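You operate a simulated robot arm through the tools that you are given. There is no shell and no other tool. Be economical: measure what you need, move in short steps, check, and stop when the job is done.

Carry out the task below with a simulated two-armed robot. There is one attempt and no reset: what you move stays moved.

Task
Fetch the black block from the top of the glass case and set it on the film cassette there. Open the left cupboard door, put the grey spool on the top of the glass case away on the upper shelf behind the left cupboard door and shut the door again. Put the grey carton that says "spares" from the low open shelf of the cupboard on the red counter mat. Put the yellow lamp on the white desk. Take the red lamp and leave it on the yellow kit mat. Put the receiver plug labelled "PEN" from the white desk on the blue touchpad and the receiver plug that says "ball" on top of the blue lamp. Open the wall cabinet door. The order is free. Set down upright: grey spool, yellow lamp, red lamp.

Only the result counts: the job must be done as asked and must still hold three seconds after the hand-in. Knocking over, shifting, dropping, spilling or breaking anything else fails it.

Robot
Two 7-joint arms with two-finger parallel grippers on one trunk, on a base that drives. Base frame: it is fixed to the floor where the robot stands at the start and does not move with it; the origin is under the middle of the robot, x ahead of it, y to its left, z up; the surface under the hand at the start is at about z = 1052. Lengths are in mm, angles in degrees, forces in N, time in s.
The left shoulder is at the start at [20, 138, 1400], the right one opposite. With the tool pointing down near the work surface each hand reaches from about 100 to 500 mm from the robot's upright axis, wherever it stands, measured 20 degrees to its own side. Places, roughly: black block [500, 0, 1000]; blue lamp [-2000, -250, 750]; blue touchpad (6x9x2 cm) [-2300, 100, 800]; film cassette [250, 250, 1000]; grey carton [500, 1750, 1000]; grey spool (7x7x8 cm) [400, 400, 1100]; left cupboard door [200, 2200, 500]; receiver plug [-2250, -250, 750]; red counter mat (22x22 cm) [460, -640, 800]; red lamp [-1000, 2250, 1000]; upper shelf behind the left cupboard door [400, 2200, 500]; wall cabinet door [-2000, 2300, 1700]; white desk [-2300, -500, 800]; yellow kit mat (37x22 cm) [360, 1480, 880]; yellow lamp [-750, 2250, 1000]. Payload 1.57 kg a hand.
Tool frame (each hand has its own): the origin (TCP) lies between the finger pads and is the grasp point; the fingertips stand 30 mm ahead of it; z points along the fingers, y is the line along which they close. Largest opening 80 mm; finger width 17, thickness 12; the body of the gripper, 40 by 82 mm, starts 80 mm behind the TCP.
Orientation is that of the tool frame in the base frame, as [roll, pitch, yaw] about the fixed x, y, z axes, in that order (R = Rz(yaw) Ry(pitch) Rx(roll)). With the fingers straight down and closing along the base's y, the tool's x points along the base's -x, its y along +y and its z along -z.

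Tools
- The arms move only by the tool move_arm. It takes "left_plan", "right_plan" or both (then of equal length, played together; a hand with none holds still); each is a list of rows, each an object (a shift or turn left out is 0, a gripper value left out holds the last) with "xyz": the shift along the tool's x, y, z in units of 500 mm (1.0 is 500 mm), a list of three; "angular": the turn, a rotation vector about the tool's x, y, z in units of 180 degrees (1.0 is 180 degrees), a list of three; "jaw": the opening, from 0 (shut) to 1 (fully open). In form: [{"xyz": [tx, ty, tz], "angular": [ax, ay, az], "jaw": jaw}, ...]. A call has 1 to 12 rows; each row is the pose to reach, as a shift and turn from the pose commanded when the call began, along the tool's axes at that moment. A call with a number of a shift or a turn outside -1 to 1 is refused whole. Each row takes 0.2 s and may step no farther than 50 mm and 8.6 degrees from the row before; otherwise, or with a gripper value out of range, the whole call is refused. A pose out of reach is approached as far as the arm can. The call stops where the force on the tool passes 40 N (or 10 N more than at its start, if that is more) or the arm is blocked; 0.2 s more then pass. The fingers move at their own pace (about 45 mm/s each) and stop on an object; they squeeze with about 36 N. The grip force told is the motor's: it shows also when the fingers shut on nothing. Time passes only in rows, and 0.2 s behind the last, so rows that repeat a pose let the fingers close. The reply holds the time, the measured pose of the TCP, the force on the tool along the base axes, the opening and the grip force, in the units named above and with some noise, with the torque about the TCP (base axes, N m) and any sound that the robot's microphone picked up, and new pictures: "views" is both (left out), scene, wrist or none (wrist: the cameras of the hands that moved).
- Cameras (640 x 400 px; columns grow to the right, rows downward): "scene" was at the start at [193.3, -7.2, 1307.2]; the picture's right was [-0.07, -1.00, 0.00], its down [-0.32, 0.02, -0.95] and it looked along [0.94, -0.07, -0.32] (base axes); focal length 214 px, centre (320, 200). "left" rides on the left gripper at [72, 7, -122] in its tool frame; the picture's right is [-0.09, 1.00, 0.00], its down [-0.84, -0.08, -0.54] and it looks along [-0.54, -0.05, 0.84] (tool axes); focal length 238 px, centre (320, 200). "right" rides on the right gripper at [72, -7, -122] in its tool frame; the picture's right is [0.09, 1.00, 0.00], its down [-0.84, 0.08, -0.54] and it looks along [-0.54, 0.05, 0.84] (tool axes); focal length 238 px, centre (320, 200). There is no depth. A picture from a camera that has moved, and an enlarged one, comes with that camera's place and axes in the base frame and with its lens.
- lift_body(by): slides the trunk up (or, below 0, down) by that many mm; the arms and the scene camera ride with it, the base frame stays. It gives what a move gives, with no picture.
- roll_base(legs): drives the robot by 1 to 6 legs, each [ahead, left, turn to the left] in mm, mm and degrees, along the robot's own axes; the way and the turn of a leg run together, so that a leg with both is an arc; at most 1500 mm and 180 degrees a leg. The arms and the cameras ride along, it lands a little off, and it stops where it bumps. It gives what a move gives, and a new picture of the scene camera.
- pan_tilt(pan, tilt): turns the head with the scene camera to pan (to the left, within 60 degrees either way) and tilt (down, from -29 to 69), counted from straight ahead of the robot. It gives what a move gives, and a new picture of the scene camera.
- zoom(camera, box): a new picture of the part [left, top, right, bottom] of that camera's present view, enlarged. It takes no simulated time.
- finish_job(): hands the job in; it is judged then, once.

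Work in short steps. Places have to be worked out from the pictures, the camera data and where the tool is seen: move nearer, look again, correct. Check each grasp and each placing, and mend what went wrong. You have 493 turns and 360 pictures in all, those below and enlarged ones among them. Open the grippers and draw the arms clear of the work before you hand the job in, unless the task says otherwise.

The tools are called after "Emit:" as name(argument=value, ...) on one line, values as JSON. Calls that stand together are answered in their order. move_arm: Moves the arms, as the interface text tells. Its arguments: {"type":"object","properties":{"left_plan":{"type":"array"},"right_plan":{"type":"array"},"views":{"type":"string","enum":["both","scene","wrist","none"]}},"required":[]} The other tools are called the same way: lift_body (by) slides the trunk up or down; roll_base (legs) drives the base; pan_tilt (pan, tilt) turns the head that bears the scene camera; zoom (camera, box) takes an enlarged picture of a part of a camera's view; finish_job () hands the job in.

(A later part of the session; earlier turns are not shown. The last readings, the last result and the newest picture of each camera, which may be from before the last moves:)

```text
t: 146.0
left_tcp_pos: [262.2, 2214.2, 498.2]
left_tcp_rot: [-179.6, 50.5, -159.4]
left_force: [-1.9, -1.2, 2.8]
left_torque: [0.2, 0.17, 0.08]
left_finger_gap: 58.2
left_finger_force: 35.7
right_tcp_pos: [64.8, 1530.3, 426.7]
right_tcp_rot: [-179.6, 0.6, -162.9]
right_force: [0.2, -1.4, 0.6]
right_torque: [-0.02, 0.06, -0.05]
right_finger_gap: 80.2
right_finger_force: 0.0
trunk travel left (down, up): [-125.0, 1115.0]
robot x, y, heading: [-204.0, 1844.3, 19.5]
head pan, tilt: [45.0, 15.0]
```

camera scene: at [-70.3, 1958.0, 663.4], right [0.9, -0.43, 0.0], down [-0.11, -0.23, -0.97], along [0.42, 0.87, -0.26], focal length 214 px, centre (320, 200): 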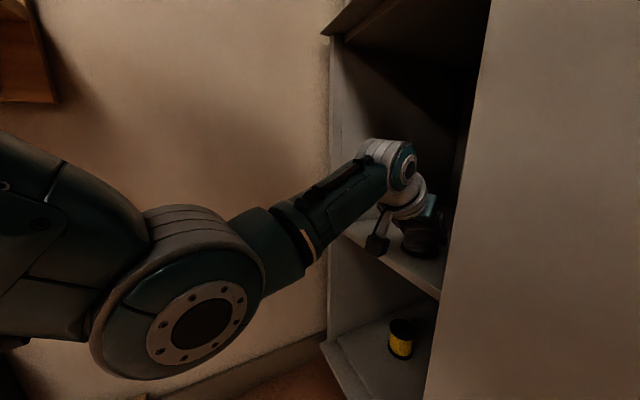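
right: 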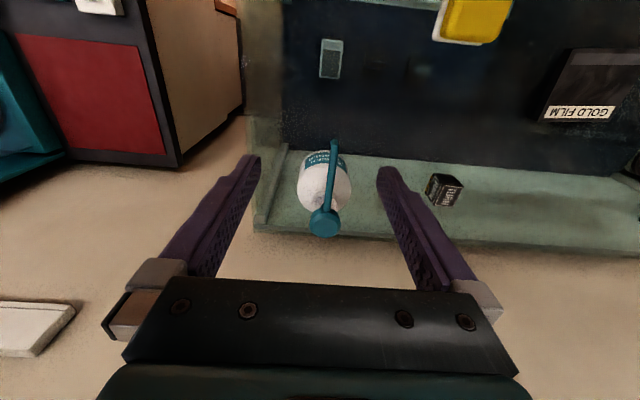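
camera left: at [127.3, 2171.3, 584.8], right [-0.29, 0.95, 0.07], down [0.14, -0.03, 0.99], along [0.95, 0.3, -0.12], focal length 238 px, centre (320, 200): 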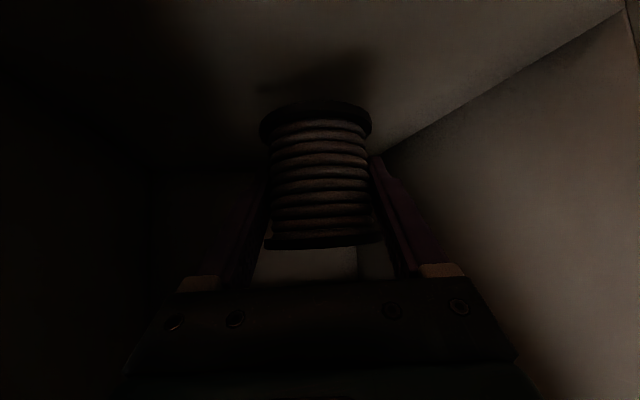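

Contact has begun; 1.5 mm further, then open.

Emit:
move_arm(left_plan=[{"xyz": [0.0023, 0, 0.0019]}, {"xyz": [0.0023, 0, 0.0019]}], views="none")

Emit:
move_arm(left_plan=[{"jaw": 0.85}, {"jaw": 0.95}, {"jaw": 0.95}, {"jaw": 0.95}], views="both")

```text
t: 146.6
left_tcp_pos: [262.7, 2213.9, 498.5]
left_tcp_rot: [-179.7, 50.7, -159.4]
left_force: [-7.3, -5.7, 20.8]
left_torque: [0.11, 0.83, 0.16]
left_finger_gap: 58.1
left_finger_force: 36.2
right_tcp_pos: [64.7, 1531.2, 427.4]
right_tcp_rot: [-179.7, 0.7, -162.7]
right_force: [0.5, 0.0, 0.2]
right_torque: [0.01, 0.02, -0.01]
right_finger_gap: 80.0
right_finger_force: 0.0
trunk travel left (down, up): [-125.0, 1115.0]
robot x, y, heading: [-203.1, 1841.3, 19.3]
head pan, tilt: [45.0, 15.0]
```

```text
t: 147.6
left_tcp_pos: [263.1, 2214.9, 496.1]
left_tcp_rot: [-179.8, 50.3, -159.4]
left_force: [-0.5, -0.7, 0.9]
left_torque: [0.0, 0.0, 0.02]
left_finger_gap: 75.8
left_finger_force: 0.1
right_tcp_pos: [64.7, 1530.7, 426.7]
right_tcp_rot: [-179.6, 0.7, -162.8]
right_force: [0.0, 0.1, -0.2]
right_torque: [0.0, -0.01, -0.04]
right_finger_gap: 80.2
right_finger_force: 0.1
trunk travel left (down, up): [-125.0, 1115.0]
robot x, y, heading: [-203.9, 1837.6, 19.5]
head pan, tilt: [45.0, 15.0]
camera scene: at [-69.9, 1958.3, 663.5], right [0.9, -0.43, 0.0], down [-0.11, -0.23, -0.97], along [0.42, 0.87, -0.26], focal length 214 px, centre (320, 200)
camera left: at [129.2, 2171.9, 519.4], right [-0.29, 0.95, 0.07], down [0.14, -0.03, 0.99], along [0.95, 0.3, -0.12], focal length 238 px, centre (320, 200)
```

scene: 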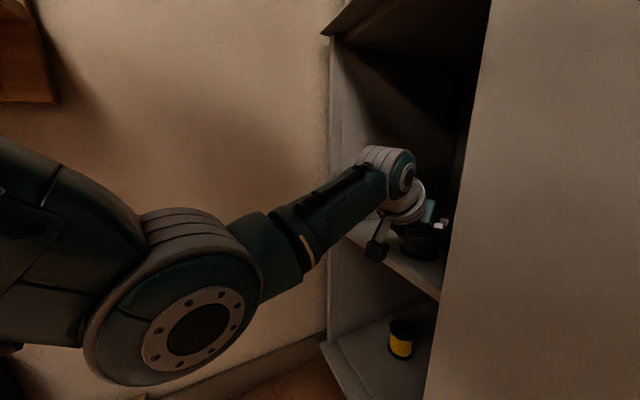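
left: 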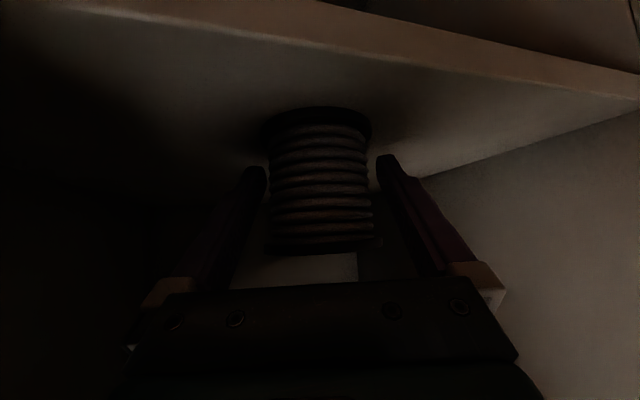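

Open fully and withdraw back along the tool axis.

Emit:
move_arm(left_plan=[{"jaw": 1}, {"jaw": 1, "xyz": [0, 0, -0.04]}, {"xyz": [0, 0, -0.1]}, {"xyz": [0, 0, -0.17]}, {"xyz": [0, 0, -0.24]}, {"xyz": [0, 0, -0.3]}], views="both")

```text
t: 149.0
left_tcp_pos: [153.6, 2175.5, 591.5]
left_tcp_rot: [-179.7, 50.3, -159.2]
left_force: [-0.5, -0.6, 0.2]
left_torque: [-0.01, 0.0, -0.03]
left_finger_gap: 79.8
left_finger_force: 0.1
right_tcp_pos: [65.2, 1531.5, 425.4]
right_tcp_rot: [-179.6, 0.7, -162.8]
right_force: [0.5, 0.2, 0.2]
right_torque: [0.0, -0.02, 0.0]
right_finger_gap: 80.1
right_finger_force: 0.0
trunk travel left (down, up): [-125.0, 1115.0]
robot x, y, heading: [-207.7, 1842.8, 19.7]
head pan, tilt: [45.0, 15.0]
camera scene: at [-70.1, 1958.4, 663.5], right [0.9, -0.43, 0.0], down [-0.11, -0.23, -0.97], along [0.42, 0.87, -0.26], focal length 214 px, centre (320, 200)
camera left: at [19.9, 2133.3, 615.4], right [-0.29, 0.95, 0.07], down [0.14, -0.03, 0.99], along [0.95, 0.3, -0.12], focal length 238 px, centre (320, 200)
```

scene: 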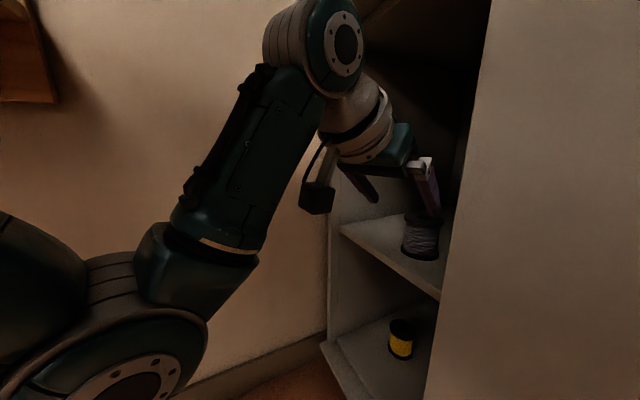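
left: 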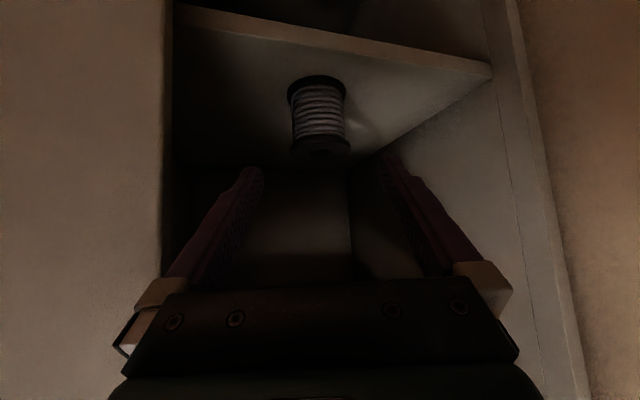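

Spool stands upright on the shelf. To shut the door I'll push its handle bar with closed fingers from its right side. Close fingers, back out, go to the right of the handle and raise to handle height.

Emit:
move_arm(left_plan=[{"jaw": 0}, {"jaw": 0}, {"jaw": 0}, {"jaw": 0}, {"jaw": 0}], views="none")

Emit:
roll_base(legs=[[-150, 0, 0], [-115, -417, 0]])

Emit:
lift_body(by=140)

Emit:
pan_tilt(pan=20, tilt=15)

Emit:
zoom(camera="left", box=[0, 0, 640, 400])

```text
t: 150.2
left_tcp_pos: [154.5, 2175.7, 591.8]
left_tcp_rot: [-179.6, 50.4, -159.4]
left_force: [0.6, 0.4, 0.9]
left_torque: [0.01, 0.0, -0.01]
left_finger_gap: 0.0
left_finger_force: 14.4
right_tcp_pos: [66.1, 1531.2, 428.0]
right_tcp_rot: [-179.5, 0.7, -162.9]
right_force: [-0.4, 0.3, -0.7]
right_torque: [0.01, -0.03, -0.02]
right_finger_gap: 80.1
right_finger_force: 0.0
trunk travel left (down, up): [-125.0, 1115.0]
robot x, y, heading: [-205.9, 1841.3, 19.0]
head pan, tilt: [45.0, 15.0]
```

```text
t: 153.8
left_tcp_pos: [44.5, 1699.3, 591.4]
left_tcp_rot: [-179.8, 50.4, -159.4]
left_force: [0.7, -0.2, -0.5]
left_torque: [-0.04, 0.03, 0.03]
left_finger_gap: 0.0
left_finger_force: 21.4
right_tcp_pos: [-45.6, 1054.0, 426.5]
right_tcp_rot: [-179.7, 0.7, -162.8]
right_force: [-0.1, -0.7, -0.3]
right_torque: [-0.04, 0.02, 0.0]
right_finger_gap: 80.3
right_finger_force: 0.0
trunk travel left (down, up): [-125.0, 1115.0]
robot x, y, heading: [-312.5, 1362.3, 19.4]
head pan, tilt: [45.0, 15.0]
camera scene: at [-180.7, 1481.1, 663.6], right [0.9, -0.43, 0.0], down [-0.11, -0.23, -0.97], along [0.42, 0.87, -0.26], focal length 214 px, centre (320, 200)
```

scene: 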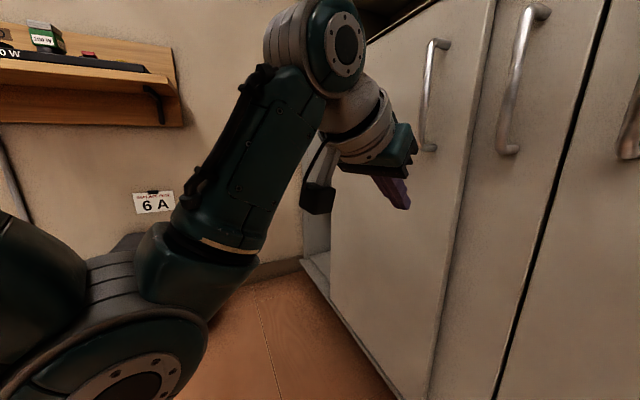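

```text
t: 155.4
left_tcp_pos: [43.8, 1697.7, 731.2]
left_tcp_rot: [-179.7, 50.4, -159.5]
left_force: [1.0, 0.1, 0.0]
left_torque: [0.0, -0.03, -0.01]
left_finger_gap: 0.0
left_finger_force: 21.0
right_tcp_pos: [-45.7, 1053.2, 566.3]
right_tcp_rot: [-179.6, 0.7, -162.8]
right_force: [-0.2, 0.3, -0.8]
right_torque: [-0.02, -0.01, -0.01]
right_finger_gap: 80.0
right_finger_force: 0.1
trunk travel left (down, up): [-265.0, 975.0]
robot x, y, heading: [-316.3, 1365.1, 19.5]
head pan, tilt: [45.0, 15.0]
```

```text
t: 156.3
left_tcp_pos: [43.3, 1698.6, 732.6]
left_tcp_rot: [-179.7, 50.4, -159.4]
left_force: [1.1, -0.3, -0.1]
left_torque: [0.01, -0.05, 0.01]
left_finger_gap: 0.0
left_finger_force: 21.2
right_tcp_pos: [-45.7, 1053.3, 566.5]
right_tcp_rot: [-179.6, 0.7, -162.8]
right_force: [0.2, -1.3, 0.1]
right_torque: [0.0, -0.01, -0.01]
right_finger_gap: 79.8
right_finger_force: 0.0
trunk travel left (down, up): [-265.0, 975.0]
robot x, y, heading: [-314.7, 1366.5, 19.6]
head pan, tilt: [20.0, 15.0]
camera scene: at [-148.9, 1455.6, 803.5], right [0.64, -0.77, 0.0], down [-0.2, -0.16, -0.97], along [0.75, 0.61, -0.26], focal length 214 px, centre (320, 200)
```

scene: 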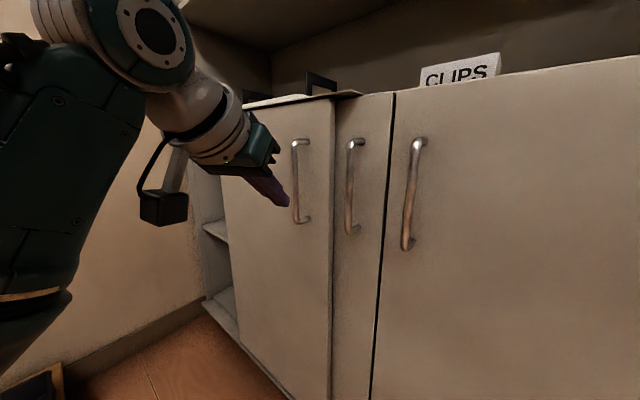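

```text
1.00 times, centred on (320, 200) of left (not enlarged: the box is as wide or as high as the picture)
camera zoom: at [-90.0, 1655.6, 755.4], right [-0.29, 0.95, 0.07], down [0.14, -0.03, 0.99], along [0.95, 0.3, -0.12], focal length 238 px, centre (320, 200)
```

zoom: 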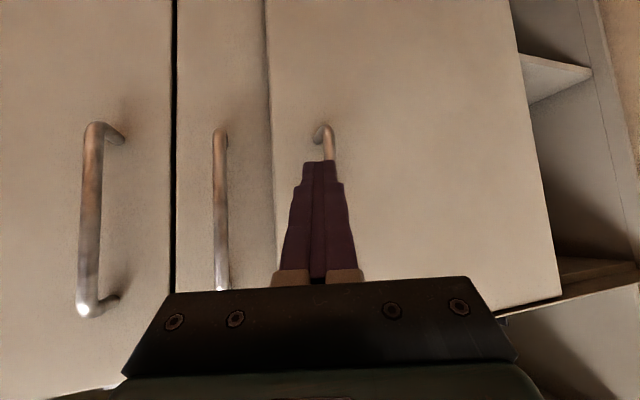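

Handle at y≈1729. Insert the closed fingers just right of the bar, tips between bar and door.

Emit:
move_arm(left_plan=[{"xyz": [-0.01, -0.035, 0.01]}, {"xyz": [-0.05, -0.049, 0.06]}, {"xyz": [-0.09, -0.049, 0.109]}, {"xyz": [-0.09, -0.049, 0.109]}], views="both")

```text
t: 157.3
left_tcp_pos: [119.9, 1698.4, 733.3]
left_tcp_rot: [-179.7, 50.4, -159.4]
left_force: [-0.9, 0.1, 0.2]
left_torque: [-0.02, -0.01, 0.02]
left_finger_gap: 0.1
left_finger_force: 21.3
right_tcp_pos: [-46.5, 1053.1, 566.1]
right_tcp_rot: [-179.7, 0.7, -162.8]
right_force: [-0.1, 0.4, -1.1]
right_torque: [-0.01, 0.02, 0.01]
right_finger_gap: 79.9
right_finger_force: 0.0
trunk travel left (down, up): [-265.0, 975.0]
robot x, y, heading: [-313.5, 1368.1, 19.5]
head pan, tilt: [20.0, 15.0]
camera scene: at [-149.2, 1455.4, 803.4], right [0.64, -0.77, 0.0], down [-0.2, -0.16, -0.97], along [0.75, 0.61, -0.26], focal length 214 px, centre (320, 200)
camera left: at [-14.4, 1656.6, 755.6], right [-0.29, 0.95, 0.07], down [0.13, -0.03, 0.99], along [0.95, 0.3, -0.12], focal length 238 px, centre (320, 200)
```

scene: 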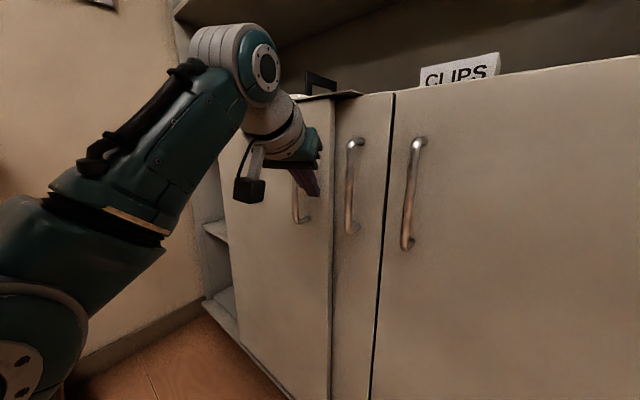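
left: 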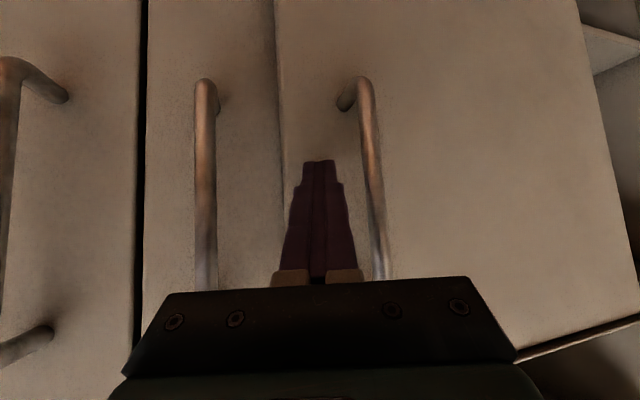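

Now push the door shut with the base: 200 mm along +y first.

Emit:
roll_base(legs=[[67, 189, 0]])

```text
t: 158.9
left_tcp_pos: [121.7, 1894.3, 731.6]
left_tcp_rot: [-179.7, 50.4, -159.4]
left_force: [0.0, 0.0, 0.5]
left_torque: [-0.02, 0.03, -0.01]
left_finger_gap: 0.2
left_finger_force: 21.3
right_tcp_pos: [-43.2, 1248.6, 567.4]
right_tcp_rot: [-179.6, 0.7, -162.8]
right_force: [0.9, -0.3, 0.0]
right_torque: [0.0, 0.01, 0.01]
right_finger_gap: 80.0
right_finger_force: 0.0
trunk travel left (down, up): [-265.0, 975.0]
robot x, y, heading: [-312.3, 1558.9, 19.4]
head pan, tilt: [20.0, 15.0]
camera scene: at [-146.3, 1651.2, 803.5], right [0.64, -0.77, 0.0], down [-0.2, -0.16, -0.97], along [0.75, 0.61, -0.26], focal length 214 px, centre (320, 200)
```

scene: 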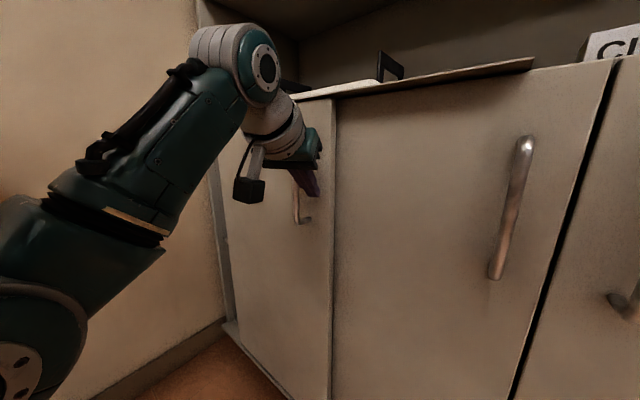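

Working. Another 125 mm.

Emit:
roll_base(legs=[[42, 118, 0]])

Emit:
pan_tilt(pan=25, tilt=20)

```text
t: 160.2
left_tcp_pos: [121.2, 2022.1, 733.0]
left_tcp_rot: [-179.6, 50.3, -159.2]
left_force: [0.7, 0.7, 0.1]
left_torque: [0.02, 0.02, -0.04]
left_finger_gap: 0.0
left_finger_force: 21.7
right_tcp_pos: [-42.3, 1375.8, 567.2]
right_tcp_rot: [-179.5, 0.7, -162.7]
right_force: [0.1, -0.8, -0.2]
right_torque: [-0.04, -0.02, -0.03]
right_finger_gap: 80.0
right_finger_force: 0.0
trunk travel left (down, up): [-265.0, 975.0]
robot x, y, heading: [-313.2, 1687.6, 19.4]
head pan, tilt: [20.0, 15.0]
camera scene: at [-146.6, 1778.2, 803.5], right [0.64, -0.77, 0.0], down [-0.2, -0.17, -0.97], along [0.74, 0.62, -0.26], focal length 214 px, centre (320, 200)
```

scene: 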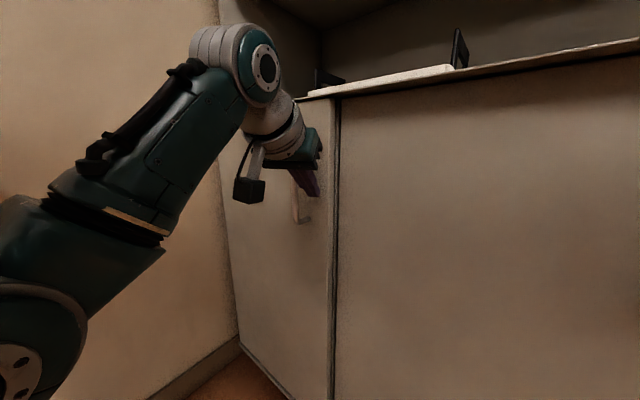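

```text
t: 160.8
left_tcp_pos: [121.2, 2022.7, 733.4]
left_tcp_rot: [-179.7, 50.5, -159.2]
left_force: [0.0, 0.7, 0.5]
left_torque: [-0.04, -0.02, 0.02]
left_finger_gap: 0.1
left_finger_force: 21.0
right_tcp_pos: [-41.8, 1378.1, 566.5]
right_tcp_rot: [-179.7, 0.7, -162.7]
right_force: [-0.7, -0.8, 0.3]
right_torque: [0.02, 0.01, 0.0]
right_finger_gap: 80.2
right_finger_force: 0.1
trunk travel left (down, up): [-265.0, 975.0]
robot x, y, heading: [-312.4, 1687.1, 19.5]
head pan, tilt: [25.0, 20.0]
camera scene: at [-152.3, 1784.4, 795.4], right [0.7, -0.71, 0.0], down [-0.24, -0.24, -0.94], along [0.67, 0.66, -0.34], focal length 214 px, centre (320, 200)
```

scene: 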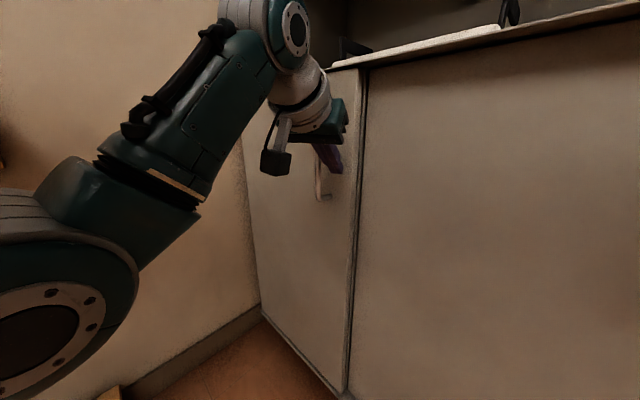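

Almost closed; finish with a gentle arm push along +y until it meets the stop.

Emit:
move_arm(left_plan=[{"xyz": [-0.003, 0.0125, 0.0036]}, {"xyz": [-0.006, 0.025, 0.0072]}, {"xyz": [-0.009, 0.0374, 0.0108]}, {"xyz": [-0.012, 0.05, 0.0144]}, {"xyz": [-0.015, 0.0623, 0.018]}], views="none")

Emit:
zoom(camera="scene", box=[220, 40, 480, 400])

```text
t: 162.1
left_tcp_pos: [118.9, 2040.7, 731.4]
left_tcp_rot: [-178.6, 50.3, -159.8]
left_force: [-10.7, -21.5, 2.6]
left_torque: [0.31, -0.11, 0.24]
left_finger_gap: 0.0
left_finger_force: 21.6
right_tcp_pos: [-47.8, 1372.2, 566.7]
right_tcp_rot: [-179.4, 0.4, -162.8]
right_force: [-0.3, -0.3, -0.4]
right_torque: [-0.04, 0.01, 0.0]
right_finger_gap: 80.0
right_finger_force: 0.1
trunk travel left (down, up): [-265.0, 975.0]
robot x, y, heading: [-314.7, 1683.3, 19.5]
head pan, tilt: [25.0, 20.0]
stopped in row 5 (left hand): the force on the tool passed its limit at 43 N (the readings are from after the stop); the commanded pose is now the measured one
```

```text
1.11 times, centred on (350, 220) of scene
camera zoom: at [-155.8, 1780.0, 794.4], right [0.7, -0.71, 0.0], down [-0.25, -0.24, -0.94], along [0.67, 0.66, -0.35], focal length 238 px, centre (287, 178)
```

zoom: 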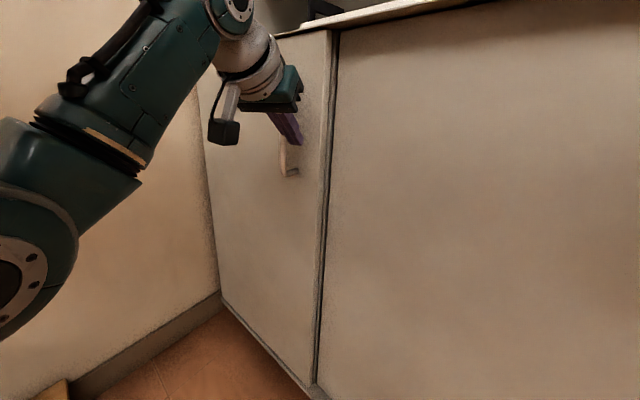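

Door reached its stop. Withdraw the hand, back off and raise the trunk for the SPARES carton.

Emit:
move_arm(left_plan=[{"xyz": [0.005, -0.02, -0.006]}, {"xyz": [0.005, -0.02, -0.08]}, {"xyz": [0.005, -0.02, -0.16]}], views="none")

Emit:
roll_base(legs=[[-200, -200, -19]])

Emit:
lift_body(by=350)

Emit:
pan_tilt(pan=15, tilt=35)

```text
t: 162.9
left_tcp_pos: [64.8, 2019.3, 784.7]
left_tcp_rot: [-179.2, 50.6, -159.6]
left_force: [-0.3, 0.0, -0.5]
left_torque: [-0.01, 0.0, 0.01]
left_finger_gap: 0.0
left_finger_force: 20.8
right_tcp_pos: [-42.2, 1375.6, 566.5]
right_tcp_rot: [-179.6, 0.6, -162.7]
right_force: [-0.6, 0.2, -0.9]
right_torque: [0.0, 0.0, 0.02]
right_finger_gap: 79.9
right_finger_force: 0.0
trunk travel left (down, up): [-265.0, 975.0]
robot x, y, heading: [-312.3, 1684.8, 19.5]
head pan, tilt: [25.0, 20.0]
```

```text
t: 164.8
left_tcp_pos: [-3.7, 1646.9, 783.8]
left_tcp_rot: [-179.2, 50.7, -178.5]
left_force: [0.6, -0.3, 1.3]
left_torque: [-0.03, 0.01, 0.01]
left_finger_gap: 0.1
left_finger_force: 20.9
right_tcp_pos: [-315.5, 1073.2, 567.1]
right_tcp_rot: [-179.8, 0.8, 178.4]
right_force: [-0.1, 0.2, 0.0]
right_torque: [0.01, -0.01, -0.01]
right_finger_gap: 80.0
right_finger_force: 0.0
trunk travel left (down, up): [-265.0, 975.0]
robot x, y, heading: [-470.5, 1453.6, 0.6]
head pan, tilt: [25.0, 20.0]
camera scene: at [-287.1, 1494.2, 795.4], right [0.43, -0.9, 0.0], down [-0.31, -0.15, -0.94], along [0.85, 0.41, -0.34], focal length 214 px, centre (320, 200)
```

scene: 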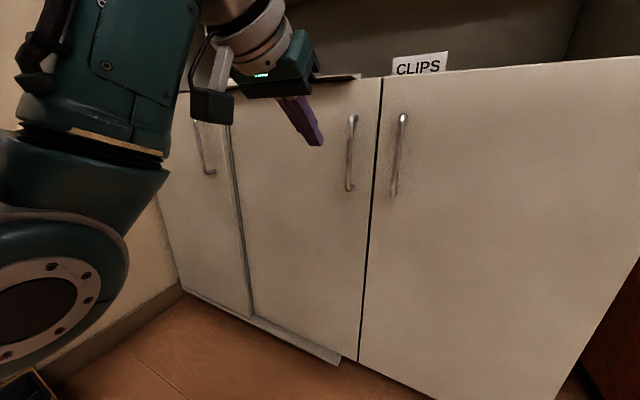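

```text
t: 168.3
left_tcp_pos: [-4.2, 1646.7, 1134.8]
left_tcp_rot: [-179.2, 50.8, -178.5]
left_force: [0.0, 0.9, 0.8]
left_torque: [0.03, 0.01, 0.0]
left_finger_gap: 0.0
left_finger_force: 21.0
right_tcp_pos: [-315.3, 1073.8, 916.2]
right_tcp_rot: [-179.6, 0.8, 178.6]
right_force: [-0.1, -0.5, -0.1]
right_torque: [-0.04, 0.01, 0.02]
right_finger_gap: 80.0
right_finger_force: 0.0
trunk travel left (down, up): [-615.0, 625.0]
robot x, y, heading: [-473.5, 1451.9, 0.6]
head pan, tilt: [25.0, 20.0]
```

```text
t: 169.0
left_tcp_pos: [-4.7, 1645.9, 1134.7]
left_tcp_rot: [-179.2, 50.7, -178.6]
left_force: [-0.2, 0.3, 0.8]
left_torque: [-0.01, -0.02, 0.0]
left_finger_gap: 0.0
left_finger_force: 21.4
right_tcp_pos: [-316.2, 1074.6, 915.9]
right_tcp_rot: [-179.7, 0.6, 178.4]
right_force: [0.2, 0.3, 0.0]
right_torque: [-0.02, -0.02, -0.01]
right_finger_gap: 79.9
right_finger_force: 0.1
trunk travel left (down, up): [-615.0, 625.0]
robot x, y, heading: [-472.1, 1452.1, 0.7]
head pan, tilt: [15.0, 35.0]
camera scene: at [-286.2, 1477.7, 1121.6], right [0.27, -0.96, 0.0], down [-0.55, -0.15, -0.82], along [0.79, 0.22, -0.57], focal length 214 px, centre (320, 200)
```

scene: 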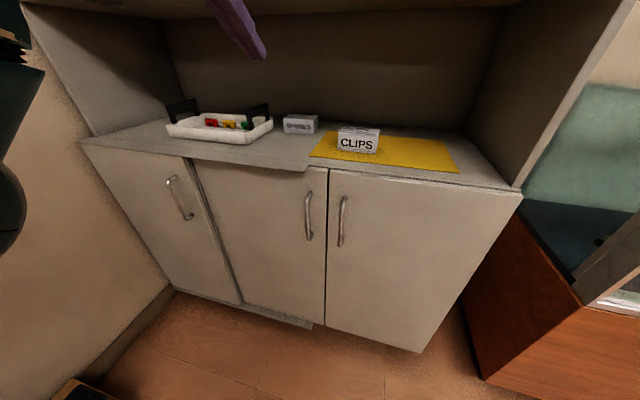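

Door's shut. SPARES carton ≈[470, 1763] on the counter. Lower the trunk 130, drive so the left hand faces it, and look with the wrist camera.

Emit:
lift_body(by=-120)

Emit:
roll_base(legs=[[190, 120, 0]])

Emit:
zoom(camera="left", box=[0, 0, 640, 400])

```text
t: 170.5
left_tcp_pos: [-4.4, 1646.1, 1014.9]
left_tcp_rot: [-179.2, 50.7, -178.6]
left_force: [0.2, -0.2, 0.7]
left_torque: [0.0, -0.01, -0.03]
left_finger_gap: 0.0
left_finger_force: 21.7
right_tcp_pos: [-315.8, 1072.9, 798.1]
right_tcp_rot: [-179.6, 0.8, 178.3]
right_force: [-0.2, 0.2, -0.3]
right_torque: [0.02, -0.01, 0.0]
right_finger_gap: 80.0
right_finger_force: 0.1
trunk travel left (down, up): [-495.0, 745.0]
robot x, y, heading: [-468.7, 1454.4, 0.7]
head pan, tilt: [15.0, 35.0]
```

```text
t: 172.2
left_tcp_pos: [182.1, 1766.5, 1015.1]
left_tcp_rot: [-179.2, 50.7, -178.7]
left_force: [-0.4, 0.1, -0.4]
left_torque: [0.0, 0.02, -0.01]
left_finger_gap: 0.0
left_finger_force: 21.3
right_tcp_pos: [-130.5, 1193.4, 797.6]
right_tcp_rot: [-179.6, 0.7, 178.2]
right_force: [-0.1, -0.4, -0.7]
right_torque: [-0.01, 0.01, -0.02]
right_finger_gap: 80.1
right_finger_force: 0.0
trunk travel left (down, up): [-495.0, 745.0]
robot x, y, heading: [-280.1, 1576.9, 0.4]
head pan, tilt: [15.0, 35.0]
camera scene: at [-99.1, 1598.7, 1001.6], right [0.27, -0.96, 0.0], down [-0.55, -0.15, -0.82], along [0.79, 0.22, -0.57], focal length 214 px, centre (320, 200)
```

scene: 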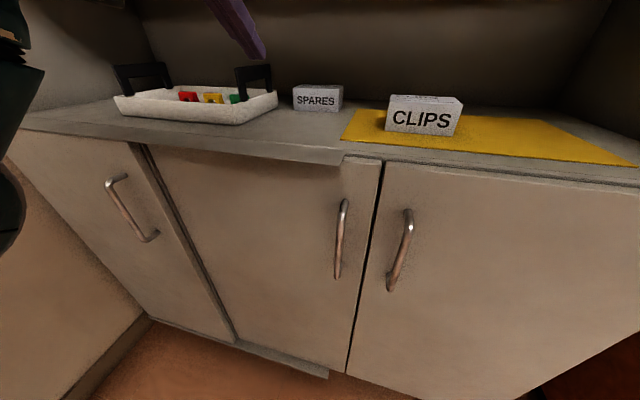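

```text
1.00 times, centred on (320, 200) of left (not enlarged: the box is as wide or as high as the picture)
camera zoom: at [43.0, 1771.9, 1037.0], right [0.05, 1.0, 0.06], down [0.11, -0.07, 0.99], along [0.99, -0.04, -0.11], focal length 238 px, centre (320, 200)
```

zoom: 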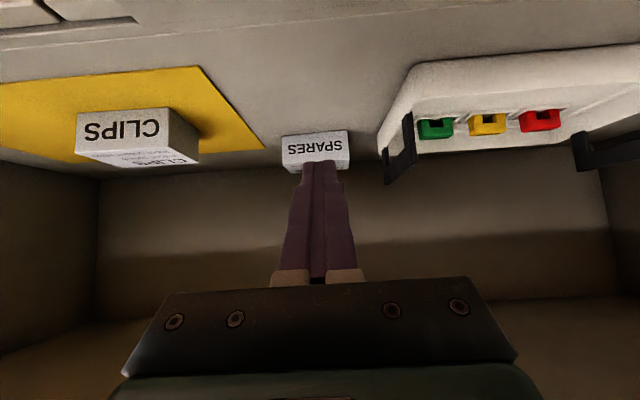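

Emit:
zoom(camera="scene", box=[270, 60, 370, 130])

Emit:
zoom(camera="left", box=[260, 100, 380, 200])

```text
5.71 times, centred on (320, 95) of scene
camera zoom: at [-99.1, 1598.7, 1001.6], right [0.27, -0.96, 0.0], down [-0.55, -0.15, -0.82], along [0.79, 0.22, -0.57], focal length 1226 px, centre (320, 800)
```

zoom: 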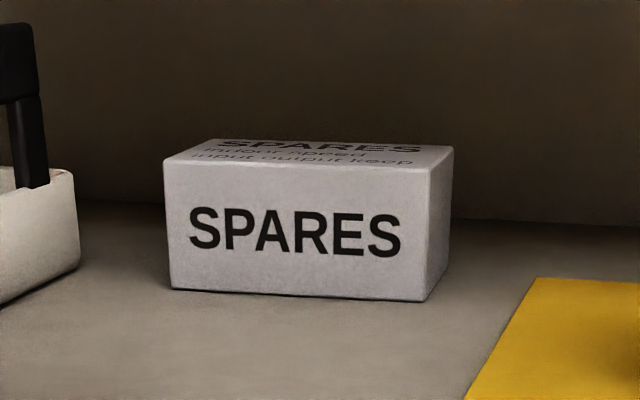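

```text
4.00 times, centred on (320, 150) of left
camera zoom: at [43.0, 1771.9, 1037.0], right [0.05, 1.0, 0.06], down [0.11, -0.07, 0.99], along [0.99, -0.04, -0.11], focal length 953 px, centre (320, 400)
```

zoom: 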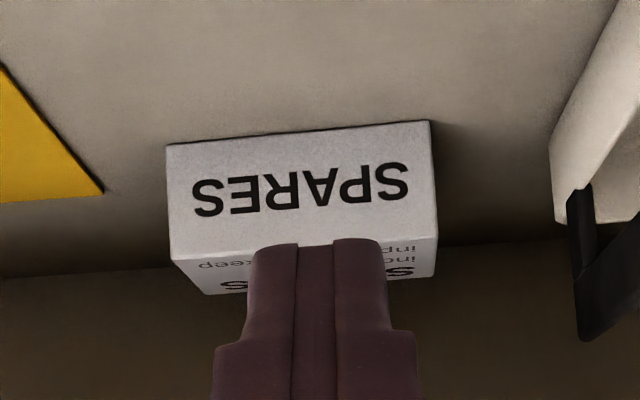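

The SPARES carton measures ≈111 (y) × 68 (x) × 49 (z), centre ≈[461, 1754, 905]. I'll grasp it tool-down, closing along x. Back off and turn the left hand to vertical first.

Emit:
roll_base(legs=[[-170, 0, 0]])

Emit:
move_arm(left_plan=[{"angular": [0, 0.045, 0], "jaw": 1}, {"angular": [0, 0.09, 0]}, {"angular": [0, 0.135, 0]}, {"angular": [0, 0.18, 0]}, {"angular": [0, 0.225, 0]}, {"angular": [0, 0.27, 0]}, {"angular": [0, 0.281, 0]}, {"angular": [0, 0.281, 0]}], views="none")

Emit:
move_arm(left_plan=[{"angular": [0, 0, 0.045]}, {"angular": [0, 0, 0.09]}, {"angular": [0, 0, 0.135]}, {"angular": [0, 0, 0.18]}, {"angular": [0, 0, 0.225]}, {"angular": [0, 0, 0.27]}, {"angular": [0, 0, 0.315]}, {"angular": [0, 0, 0.36]}, {"angular": [0, 0, 0.405]}, {"angular": [0, 0, 0.45]}, {"angular": [0, 0, 0.495]}, {"angular": [0, 0, 0.495]}], views="both")

```text
t: 173.7
left_tcp_pos: [16.8, 1765.3, 1014.8]
left_tcp_rot: [-179.1, 50.6, -178.8]
left_force: [-0.8, -0.7, 0.0]
left_torque: [0.02, 0.02, 0.02]
left_finger_gap: 0.0
left_finger_force: 21.2
right_tcp_pos: [-297.5, 1192.2, 797.4]
right_tcp_rot: [-179.7, 0.8, 178.1]
right_force: [0.0, -0.9, -0.8]
right_torque: [0.01, -0.02, 0.01]
right_finger_gap: 80.0
right_finger_force: 0.0
trunk travel left (down, up): [-495.0, 745.0]
robot x, y, heading: [-453.4, 1574.6, 0.3]
head pan, tilt: [15.0, 35.0]
camera scene: at [-265.9, 1597.0, 1001.4], right [0.27, -0.96, 0.0], down [-0.55, -0.15, -0.82], along [0.79, 0.22, -0.57], focal length 214 px, centre (320, 200)
```

scene: 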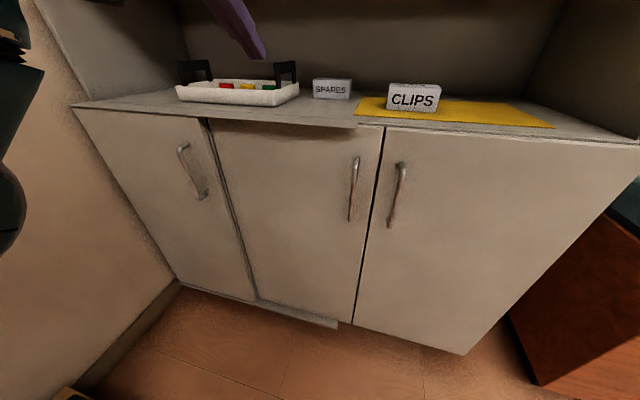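

```text
t: 175.7
left_tcp_pos: [6.1, 1771.4, 975.9]
left_tcp_rot: [-179.5, -5.0, -178.5]
left_force: [-0.1, -0.5, -0.1]
left_torque: [-0.01, 0.0, 0.01]
left_finger_gap: 80.0
left_finger_force: 0.0
right_tcp_pos: [-297.3, 1193.3, 797.0]
right_tcp_rot: [-179.6, 0.7, 178.1]
right_force: [0.4, 0.4, 0.4]
right_torque: [-0.03, 0.0, 0.0]
right_finger_gap: 80.2
right_finger_force: 0.1
trunk travel left (down, up): [-495.0, 745.0]
robot x, y, heading: [-454.5, 1574.2, 0.4]
head pan, tilt: [15.0, 35.0]
stopped in row 8 (left hand): the arm was blocked; the commanded pose is now the measured one
```

```text
t: 178.3
left_tcp_pos: [5.9, 1770.9, 975.2]
left_tcp_rot: [-175.2, 0.5, 92.1]
left_force: [-0.7, 0.4, 0.4]
left_torque: [0.02, 0.05, 0.0]
left_finger_gap: 79.9
left_finger_force: 0.0
right_tcp_pos: [-297.3, 1191.8, 796.5]
right_tcp_rot: [-179.7, 0.7, 178.2]
right_force: [-0.1, -0.6, -0.3]
right_torque: [0.01, 0.0, -0.03]
right_finger_gap: 79.8
right_finger_force: 0.1
trunk travel left (down, up): [-495.0, 745.0]
robot x, y, heading: [-455.5, 1572.7, 0.6]
head pan, tilt: [15.0, 35.0]
camera scene: at [-265.6, 1597.0, 1001.5], right [0.27, -0.96, 0.0], down [-0.55, -0.15, -0.82], along [0.79, 0.22, -0.57], focal length 214 px, centre (320, 200)
camera left: at [20.2, 1843.6, 1097.6], right [0.99, -0.05, -0.08], down [0.0, -0.83, 0.55], along [-0.1, -0.55, -0.83], focal length 238 px, centre (320, 200)
```

scene: 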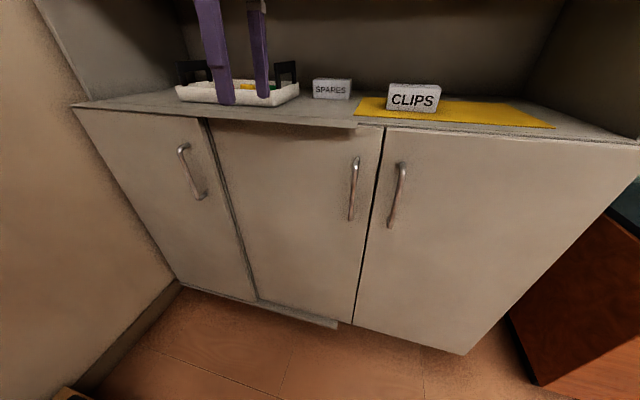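
left: 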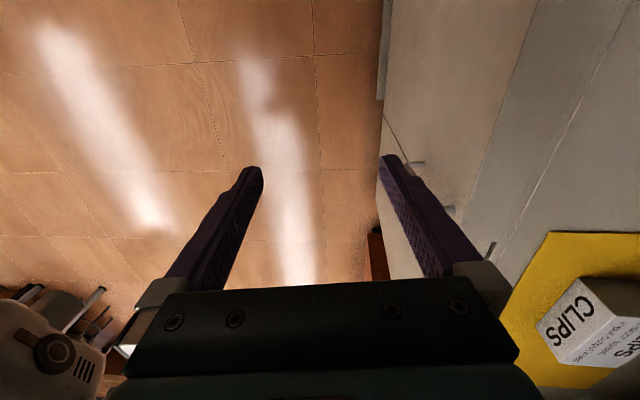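

Hand is vertical, closing along x. Fix the small roll and check how tall the wrist is compared with the shelf above the bay.

Emit:
move_arm(left_plan=[{"xyz": [0, 0, 0.06], "angular": [-0.027, 0, 0]}, {"xyz": [0, 0, 0.1], "angular": [-0.027, 0, 0]}, {"xyz": [0, 0, 0.1], "angular": [-0.027, 0, 0]}], views="none")

Emit:
pan_tilt(pan=25, tilt=-10)

```text
t: 179.1
left_tcp_pos: [-1.1, 1771.3, 926.4]
left_tcp_rot: [179.9, 0.5, 92.4]
left_force: [0.4, -0.4, -0.4]
left_torque: [0.02, 0.01, -0.03]
left_finger_gap: 80.0
left_finger_force: 0.1
right_tcp_pos: [-297.2, 1192.5, 797.0]
right_tcp_rot: [-179.6, 0.7, 178.0]
right_force: [0.0, 0.2, 0.5]
right_torque: [-0.04, -0.01, 0.0]
right_finger_gap: 80.0
right_finger_force: 0.1
trunk travel left (down, up): [-495.0, 745.0]
robot x, y, heading: [-452.1, 1572.0, 0.4]
head pan, tilt: [15.0, 35.0]
```

```text
t: 180.2
left_tcp_pos: [0.3, 1770.4, 927.3]
left_tcp_rot: [180.0, 0.5, 92.3]
left_force: [0.1, -0.2, 0.0]
left_torque: [-0.01, 0.0, 0.0]
left_finger_gap: 80.0
left_finger_force: 0.0
right_tcp_pos: [-297.1, 1191.9, 796.6]
right_tcp_rot: [-179.6, 0.8, 178.1]
right_force: [-0.5, 0.4, 0.3]
right_torque: [0.0, 0.01, 0.0]
right_finger_gap: 79.9
right_finger_force: 0.0
trunk travel left (down, up): [-495.0, 745.0]
robot x, y, heading: [-449.8, 1574.5, 0.4]
head pan, tilt: [25.0, -10.0]
camera scene: at [-274.4, 1609.8, 1072.8], right [0.43, -0.9, 0.0], down [0.16, 0.07, -0.98], along [0.89, 0.42, 0.17], focal length 214 px, centre (320, 200)
```

scene: 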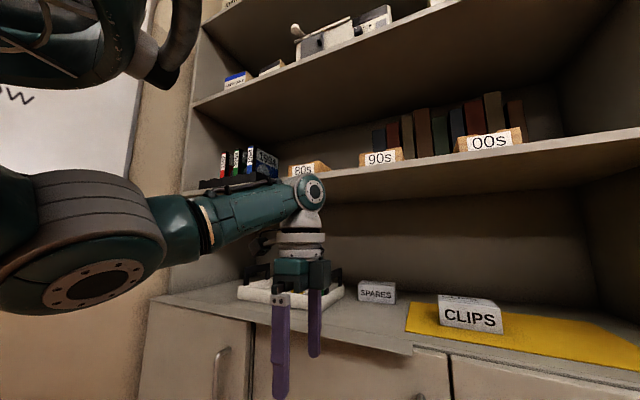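

Emit:
zoom(camera="scene", box=[260, 120, 460, 320])

```text
2.00 times, centred on (360, 220) of scene
camera zoom: at [-274.4, 1609.8, 1072.8], right [0.43, -0.9, 0.0], down [0.16, 0.07, -0.98], along [0.89, 0.42, 0.17], focal length 429 px, centre (240, 160)
```

zoom: 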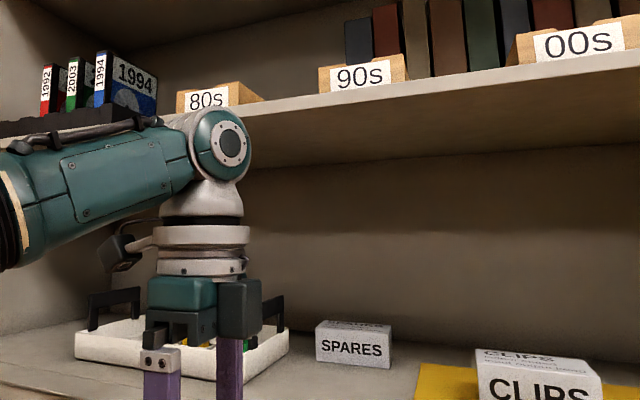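

Shelf bottom is at z≈1218 and wrist top is 237 mm above the TCP, so I'll enter low through the gap between carton and tray (y≈1836). First pull the right hand back so it clears the doors.

Emit:
move_arm(right_plan=[{"xyz": [0.08, 0, 0]}, {"xyz": [0.16, 0, 0]}, {"xyz": [0.24, 0, 0]}, {"xyz": [0.28, 0, 0]}], views="none")

Emit:
pan_tilt(pan=-55, tilt=20)

```text
t: 180.8
left_tcp_pos: [0.4, 1770.2, 928.1]
left_tcp_rot: [179.9, 0.5, 92.4]
left_force: [0.4, -0.4, -0.6]
left_torque: [0.0, 0.04, 0.01]
left_finger_gap: 79.9
left_finger_force: 0.0
right_tcp_pos: [-360.9, 1258.2, 769.9]
right_tcp_rot: [170.1, 1.8, -178.6]
right_force: [-0.2, 0.0, 0.5]
right_torque: [0.02, 0.01, -0.02]
right_finger_gap: 80.0
right_finger_force: 0.0
trunk travel left (down, up): [-495.0, 745.0]
robot x, y, heading: [-450.8, 1569.0, 0.7]
head pan, tilt: [25.0, -10.0]
stopped in row 3 (right hand): the arm was blocked; the commanded pose is now the measured one
```

```text
t: 182.4
left_tcp_pos: [0.9, 1771.2, 927.7]
left_tcp_rot: [180.0, 0.5, 92.3]
left_force: [-0.4, 0.6, 0.3]
left_torque: [0.02, 0.02, -0.01]
left_finger_gap: 80.2
left_finger_force: 0.1
right_tcp_pos: [-360.6, 1258.3, 770.7]
right_tcp_rot: [170.3, 1.9, -178.5]
right_force: [0.6, 0.6, 1.1]
right_torque: [-0.01, -0.01, 0.03]
right_finger_gap: 80.0
right_finger_force: 0.1
trunk travel left (down, up): [-495.0, 745.0]
robot x, y, heading: [-448.9, 1571.6, 0.5]
head pan, tilt: [-55.0, 20.0]
camera scene: at [-296.5, 1497.8, 1025.4], right [-0.81, -0.58, 0.0], down [-0.2, 0.28, -0.94], along [0.55, -0.77, -0.34], focal length 214 px, centre (320, 200)
```

scene: 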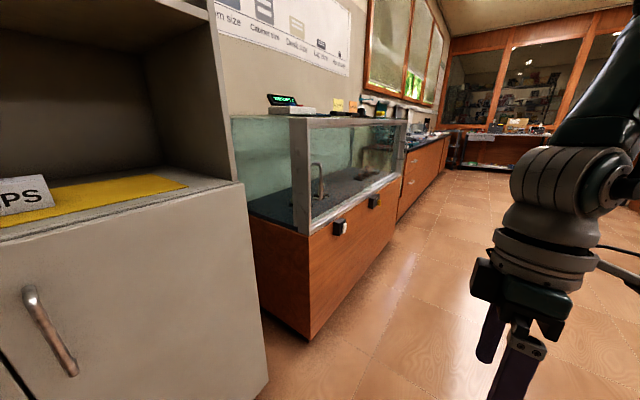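

Right hand is acceptably tucked at its side. Drive left 65 then forward 250 and check.

Emit:
pan_tilt(pan=25, tilt=5)

Emit:
roll_base(legs=[[0, 65, -0.5], [250, 0, 0]])

Emit:
zoom(camera="left", box=[0, 0, 640, 400])

```text
t: 183.9
left_tcp_pos: [0.2, 1771.0, 926.2]
left_tcp_rot: [-180.0, 0.5, 92.2]
left_force: [0.0, -0.8, 0.2]
left_torque: [0.01, -0.02, -0.01]
left_finger_gap: 80.0
left_finger_force: 0.1
right_tcp_pos: [-360.0, 1258.2, 770.4]
right_tcp_rot: [170.3, 1.8, -178.6]
right_force: [-0.1, 0.2, 0.8]
right_torque: [-0.01, -0.02, 0.0]
right_finger_gap: 80.0
right_finger_force: 0.2
trunk travel left (down, up): [-495.0, 745.0]
robot x, y, heading: [-449.2, 1574.5, 0.5]
head pan, tilt: [25.0, 5.0]
camera scene: at [-267.6, 1613.0, 1049.7], right [0.43, -0.9, 0.0], down [-0.08, -0.04, -1.0], along [0.9, 0.43, -0.09], focal length 214 px, centre (320, 200)
```

scene: 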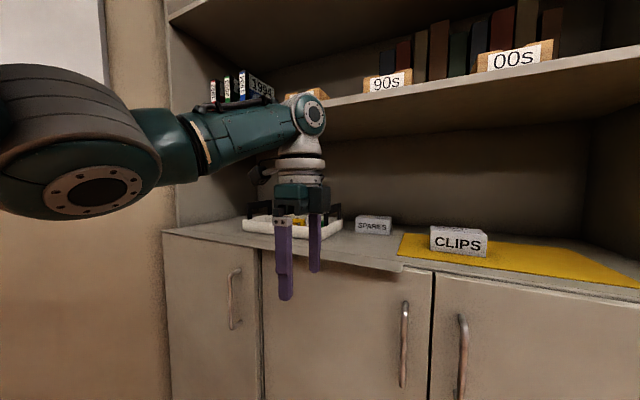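

```text
t: 186.3
left_tcp_pos: [247.7, 1832.8, 927.7]
left_tcp_rot: [-180.0, 0.5, 92.0]
left_force: [-0.9, -0.1, 0.0]
left_torque: [0.02, 0.01, 0.03]
left_finger_gap: 80.1
left_finger_force: 0.1
right_tcp_pos: [-116.0, 1322.2, 770.4]
right_tcp_rot: [170.3, 1.7, -179.0]
right_force: [-0.1, -0.4, -0.3]
right_torque: [0.0, 0.03, -0.01]
right_finger_gap: 79.8
right_finger_force: 0.0
trunk travel left (down, up): [-495.0, 745.0]
robot x, y, heading: [-201.2, 1640.8, 0.1]
head pan, tilt: [25.0, 5.0]
camera scene: at [-21.4, 1676.7, 1049.8], right [0.42, -0.91, 0.0], down [-0.08, -0.04, -1.0], along [0.9, 0.42, -0.09], focal length 214 px, centre (320, 200)
```

scene: 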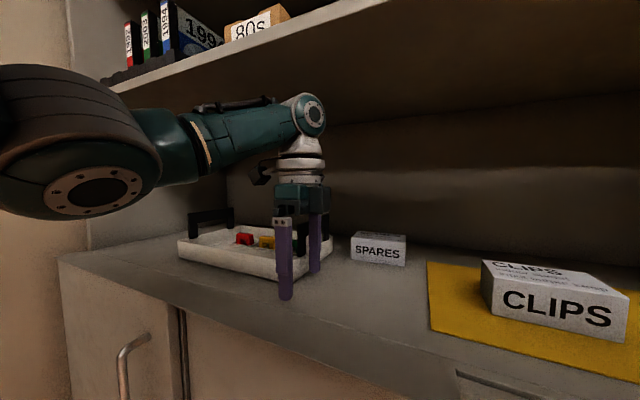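

```text
1.00 times, centred on (320, 200) of left (not enlarged: the box is as wide or as high as the picture)
camera zoom: at [251.7, 1905.7, 1049.3], right [1.0, -0.06, 0.0], down [-0.05, -0.83, 0.55], along [-0.03, -0.55, -0.84], focal length 238 px, centre (320, 200)
```

zoom: 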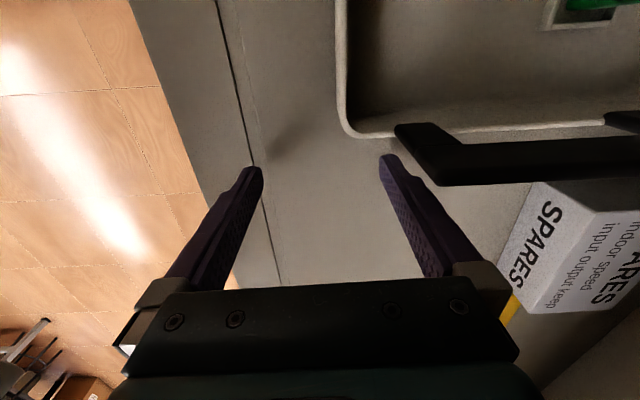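

Handle's near edge y≈1847, carton end y≈1805; fingers run at 1827. Nudge −5 mm and advance 150 mm.

Emit:
move_arm(left_plan=[{"xyz": [-0.011, 0, 0]}], views="none")

Emit:
roll_base(legs=[[150, 0, 0]])

Emit:
zoom(camera="left", box=[0, 0, 640, 400])

```text
t: 186.7
left_tcp_pos: [248.0, 1827.3, 927.6]
left_tcp_rot: [180.0, 0.5, 91.8]
left_force: [0.3, 0.6, -0.4]
left_torque: [0.01, 0.02, 0.0]
left_finger_gap: 80.2
left_finger_force: 0.0
right_tcp_pos: [-116.7, 1323.2, 771.4]
right_tcp_rot: [170.3, 1.8, -179.1]
right_force: [0.0, -0.7, 0.5]
right_torque: [0.0, 0.03, 0.0]
right_finger_gap: 79.9
right_finger_force: 0.0
trunk travel left (down, up): [-495.0, 745.0]
robot x, y, heading: [-206.4, 1640.7, 0.2]
head pan, tilt: [25.0, 5.0]
```

```text
t: 188.3
left_tcp_pos: [373.9, 1827.4, 918.9]
left_tcp_rot: [-178.9, 0.6, 91.9]
left_force: [-0.1, 0.8, 0.2]
left_torque: [0.0, -0.02, 0.02]
left_finger_gap: 80.0
left_finger_force: 0.0
right_tcp_pos: [6.7, 1323.6, 769.0]
right_tcp_rot: [170.1, 0.8, -179.0]
right_force: [0.7, -1.1, 0.4]
right_torque: [-0.04, -0.01, 0.01]
right_finger_gap: 79.8
right_finger_force: 0.1
trunk travel left (down, up): [-495.0, 745.0]
robot x, y, heading: [-65.1, 1640.1, -0.0]
head pan, tilt: [25.0, 5.0]
stopped in leg 1: the robot was blocked; the commanded pose is now the measured one
camera scene: at [105.5, 1676.8, 1045.9], right [0.42, -0.91, -0.01], down [-0.1, -0.04, -0.99], along [0.9, 0.42, -0.1], focal length 214 px, centre (320, 200)
```

scene: 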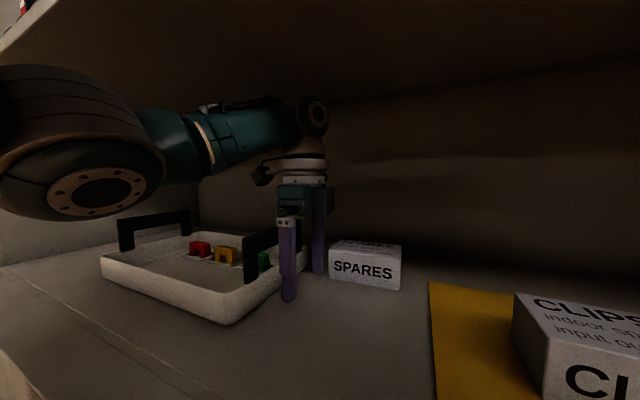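

```text
1.00 times, centred on (320, 200) of left (not enlarged: the box is as wide or as high as the picture)
camera zoom: at [379.0, 1900.0, 1040.0], right [1.0, -0.06, -0.02], down [-0.04, -0.83, 0.55], along [-0.05, -0.55, -0.83], focal length 238 px, centre (320, 200)
```

zoom: 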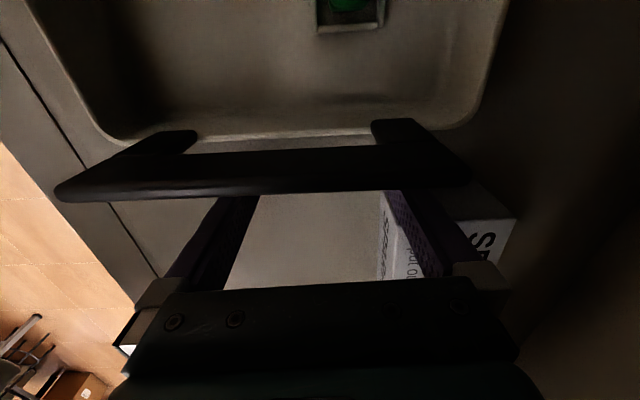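

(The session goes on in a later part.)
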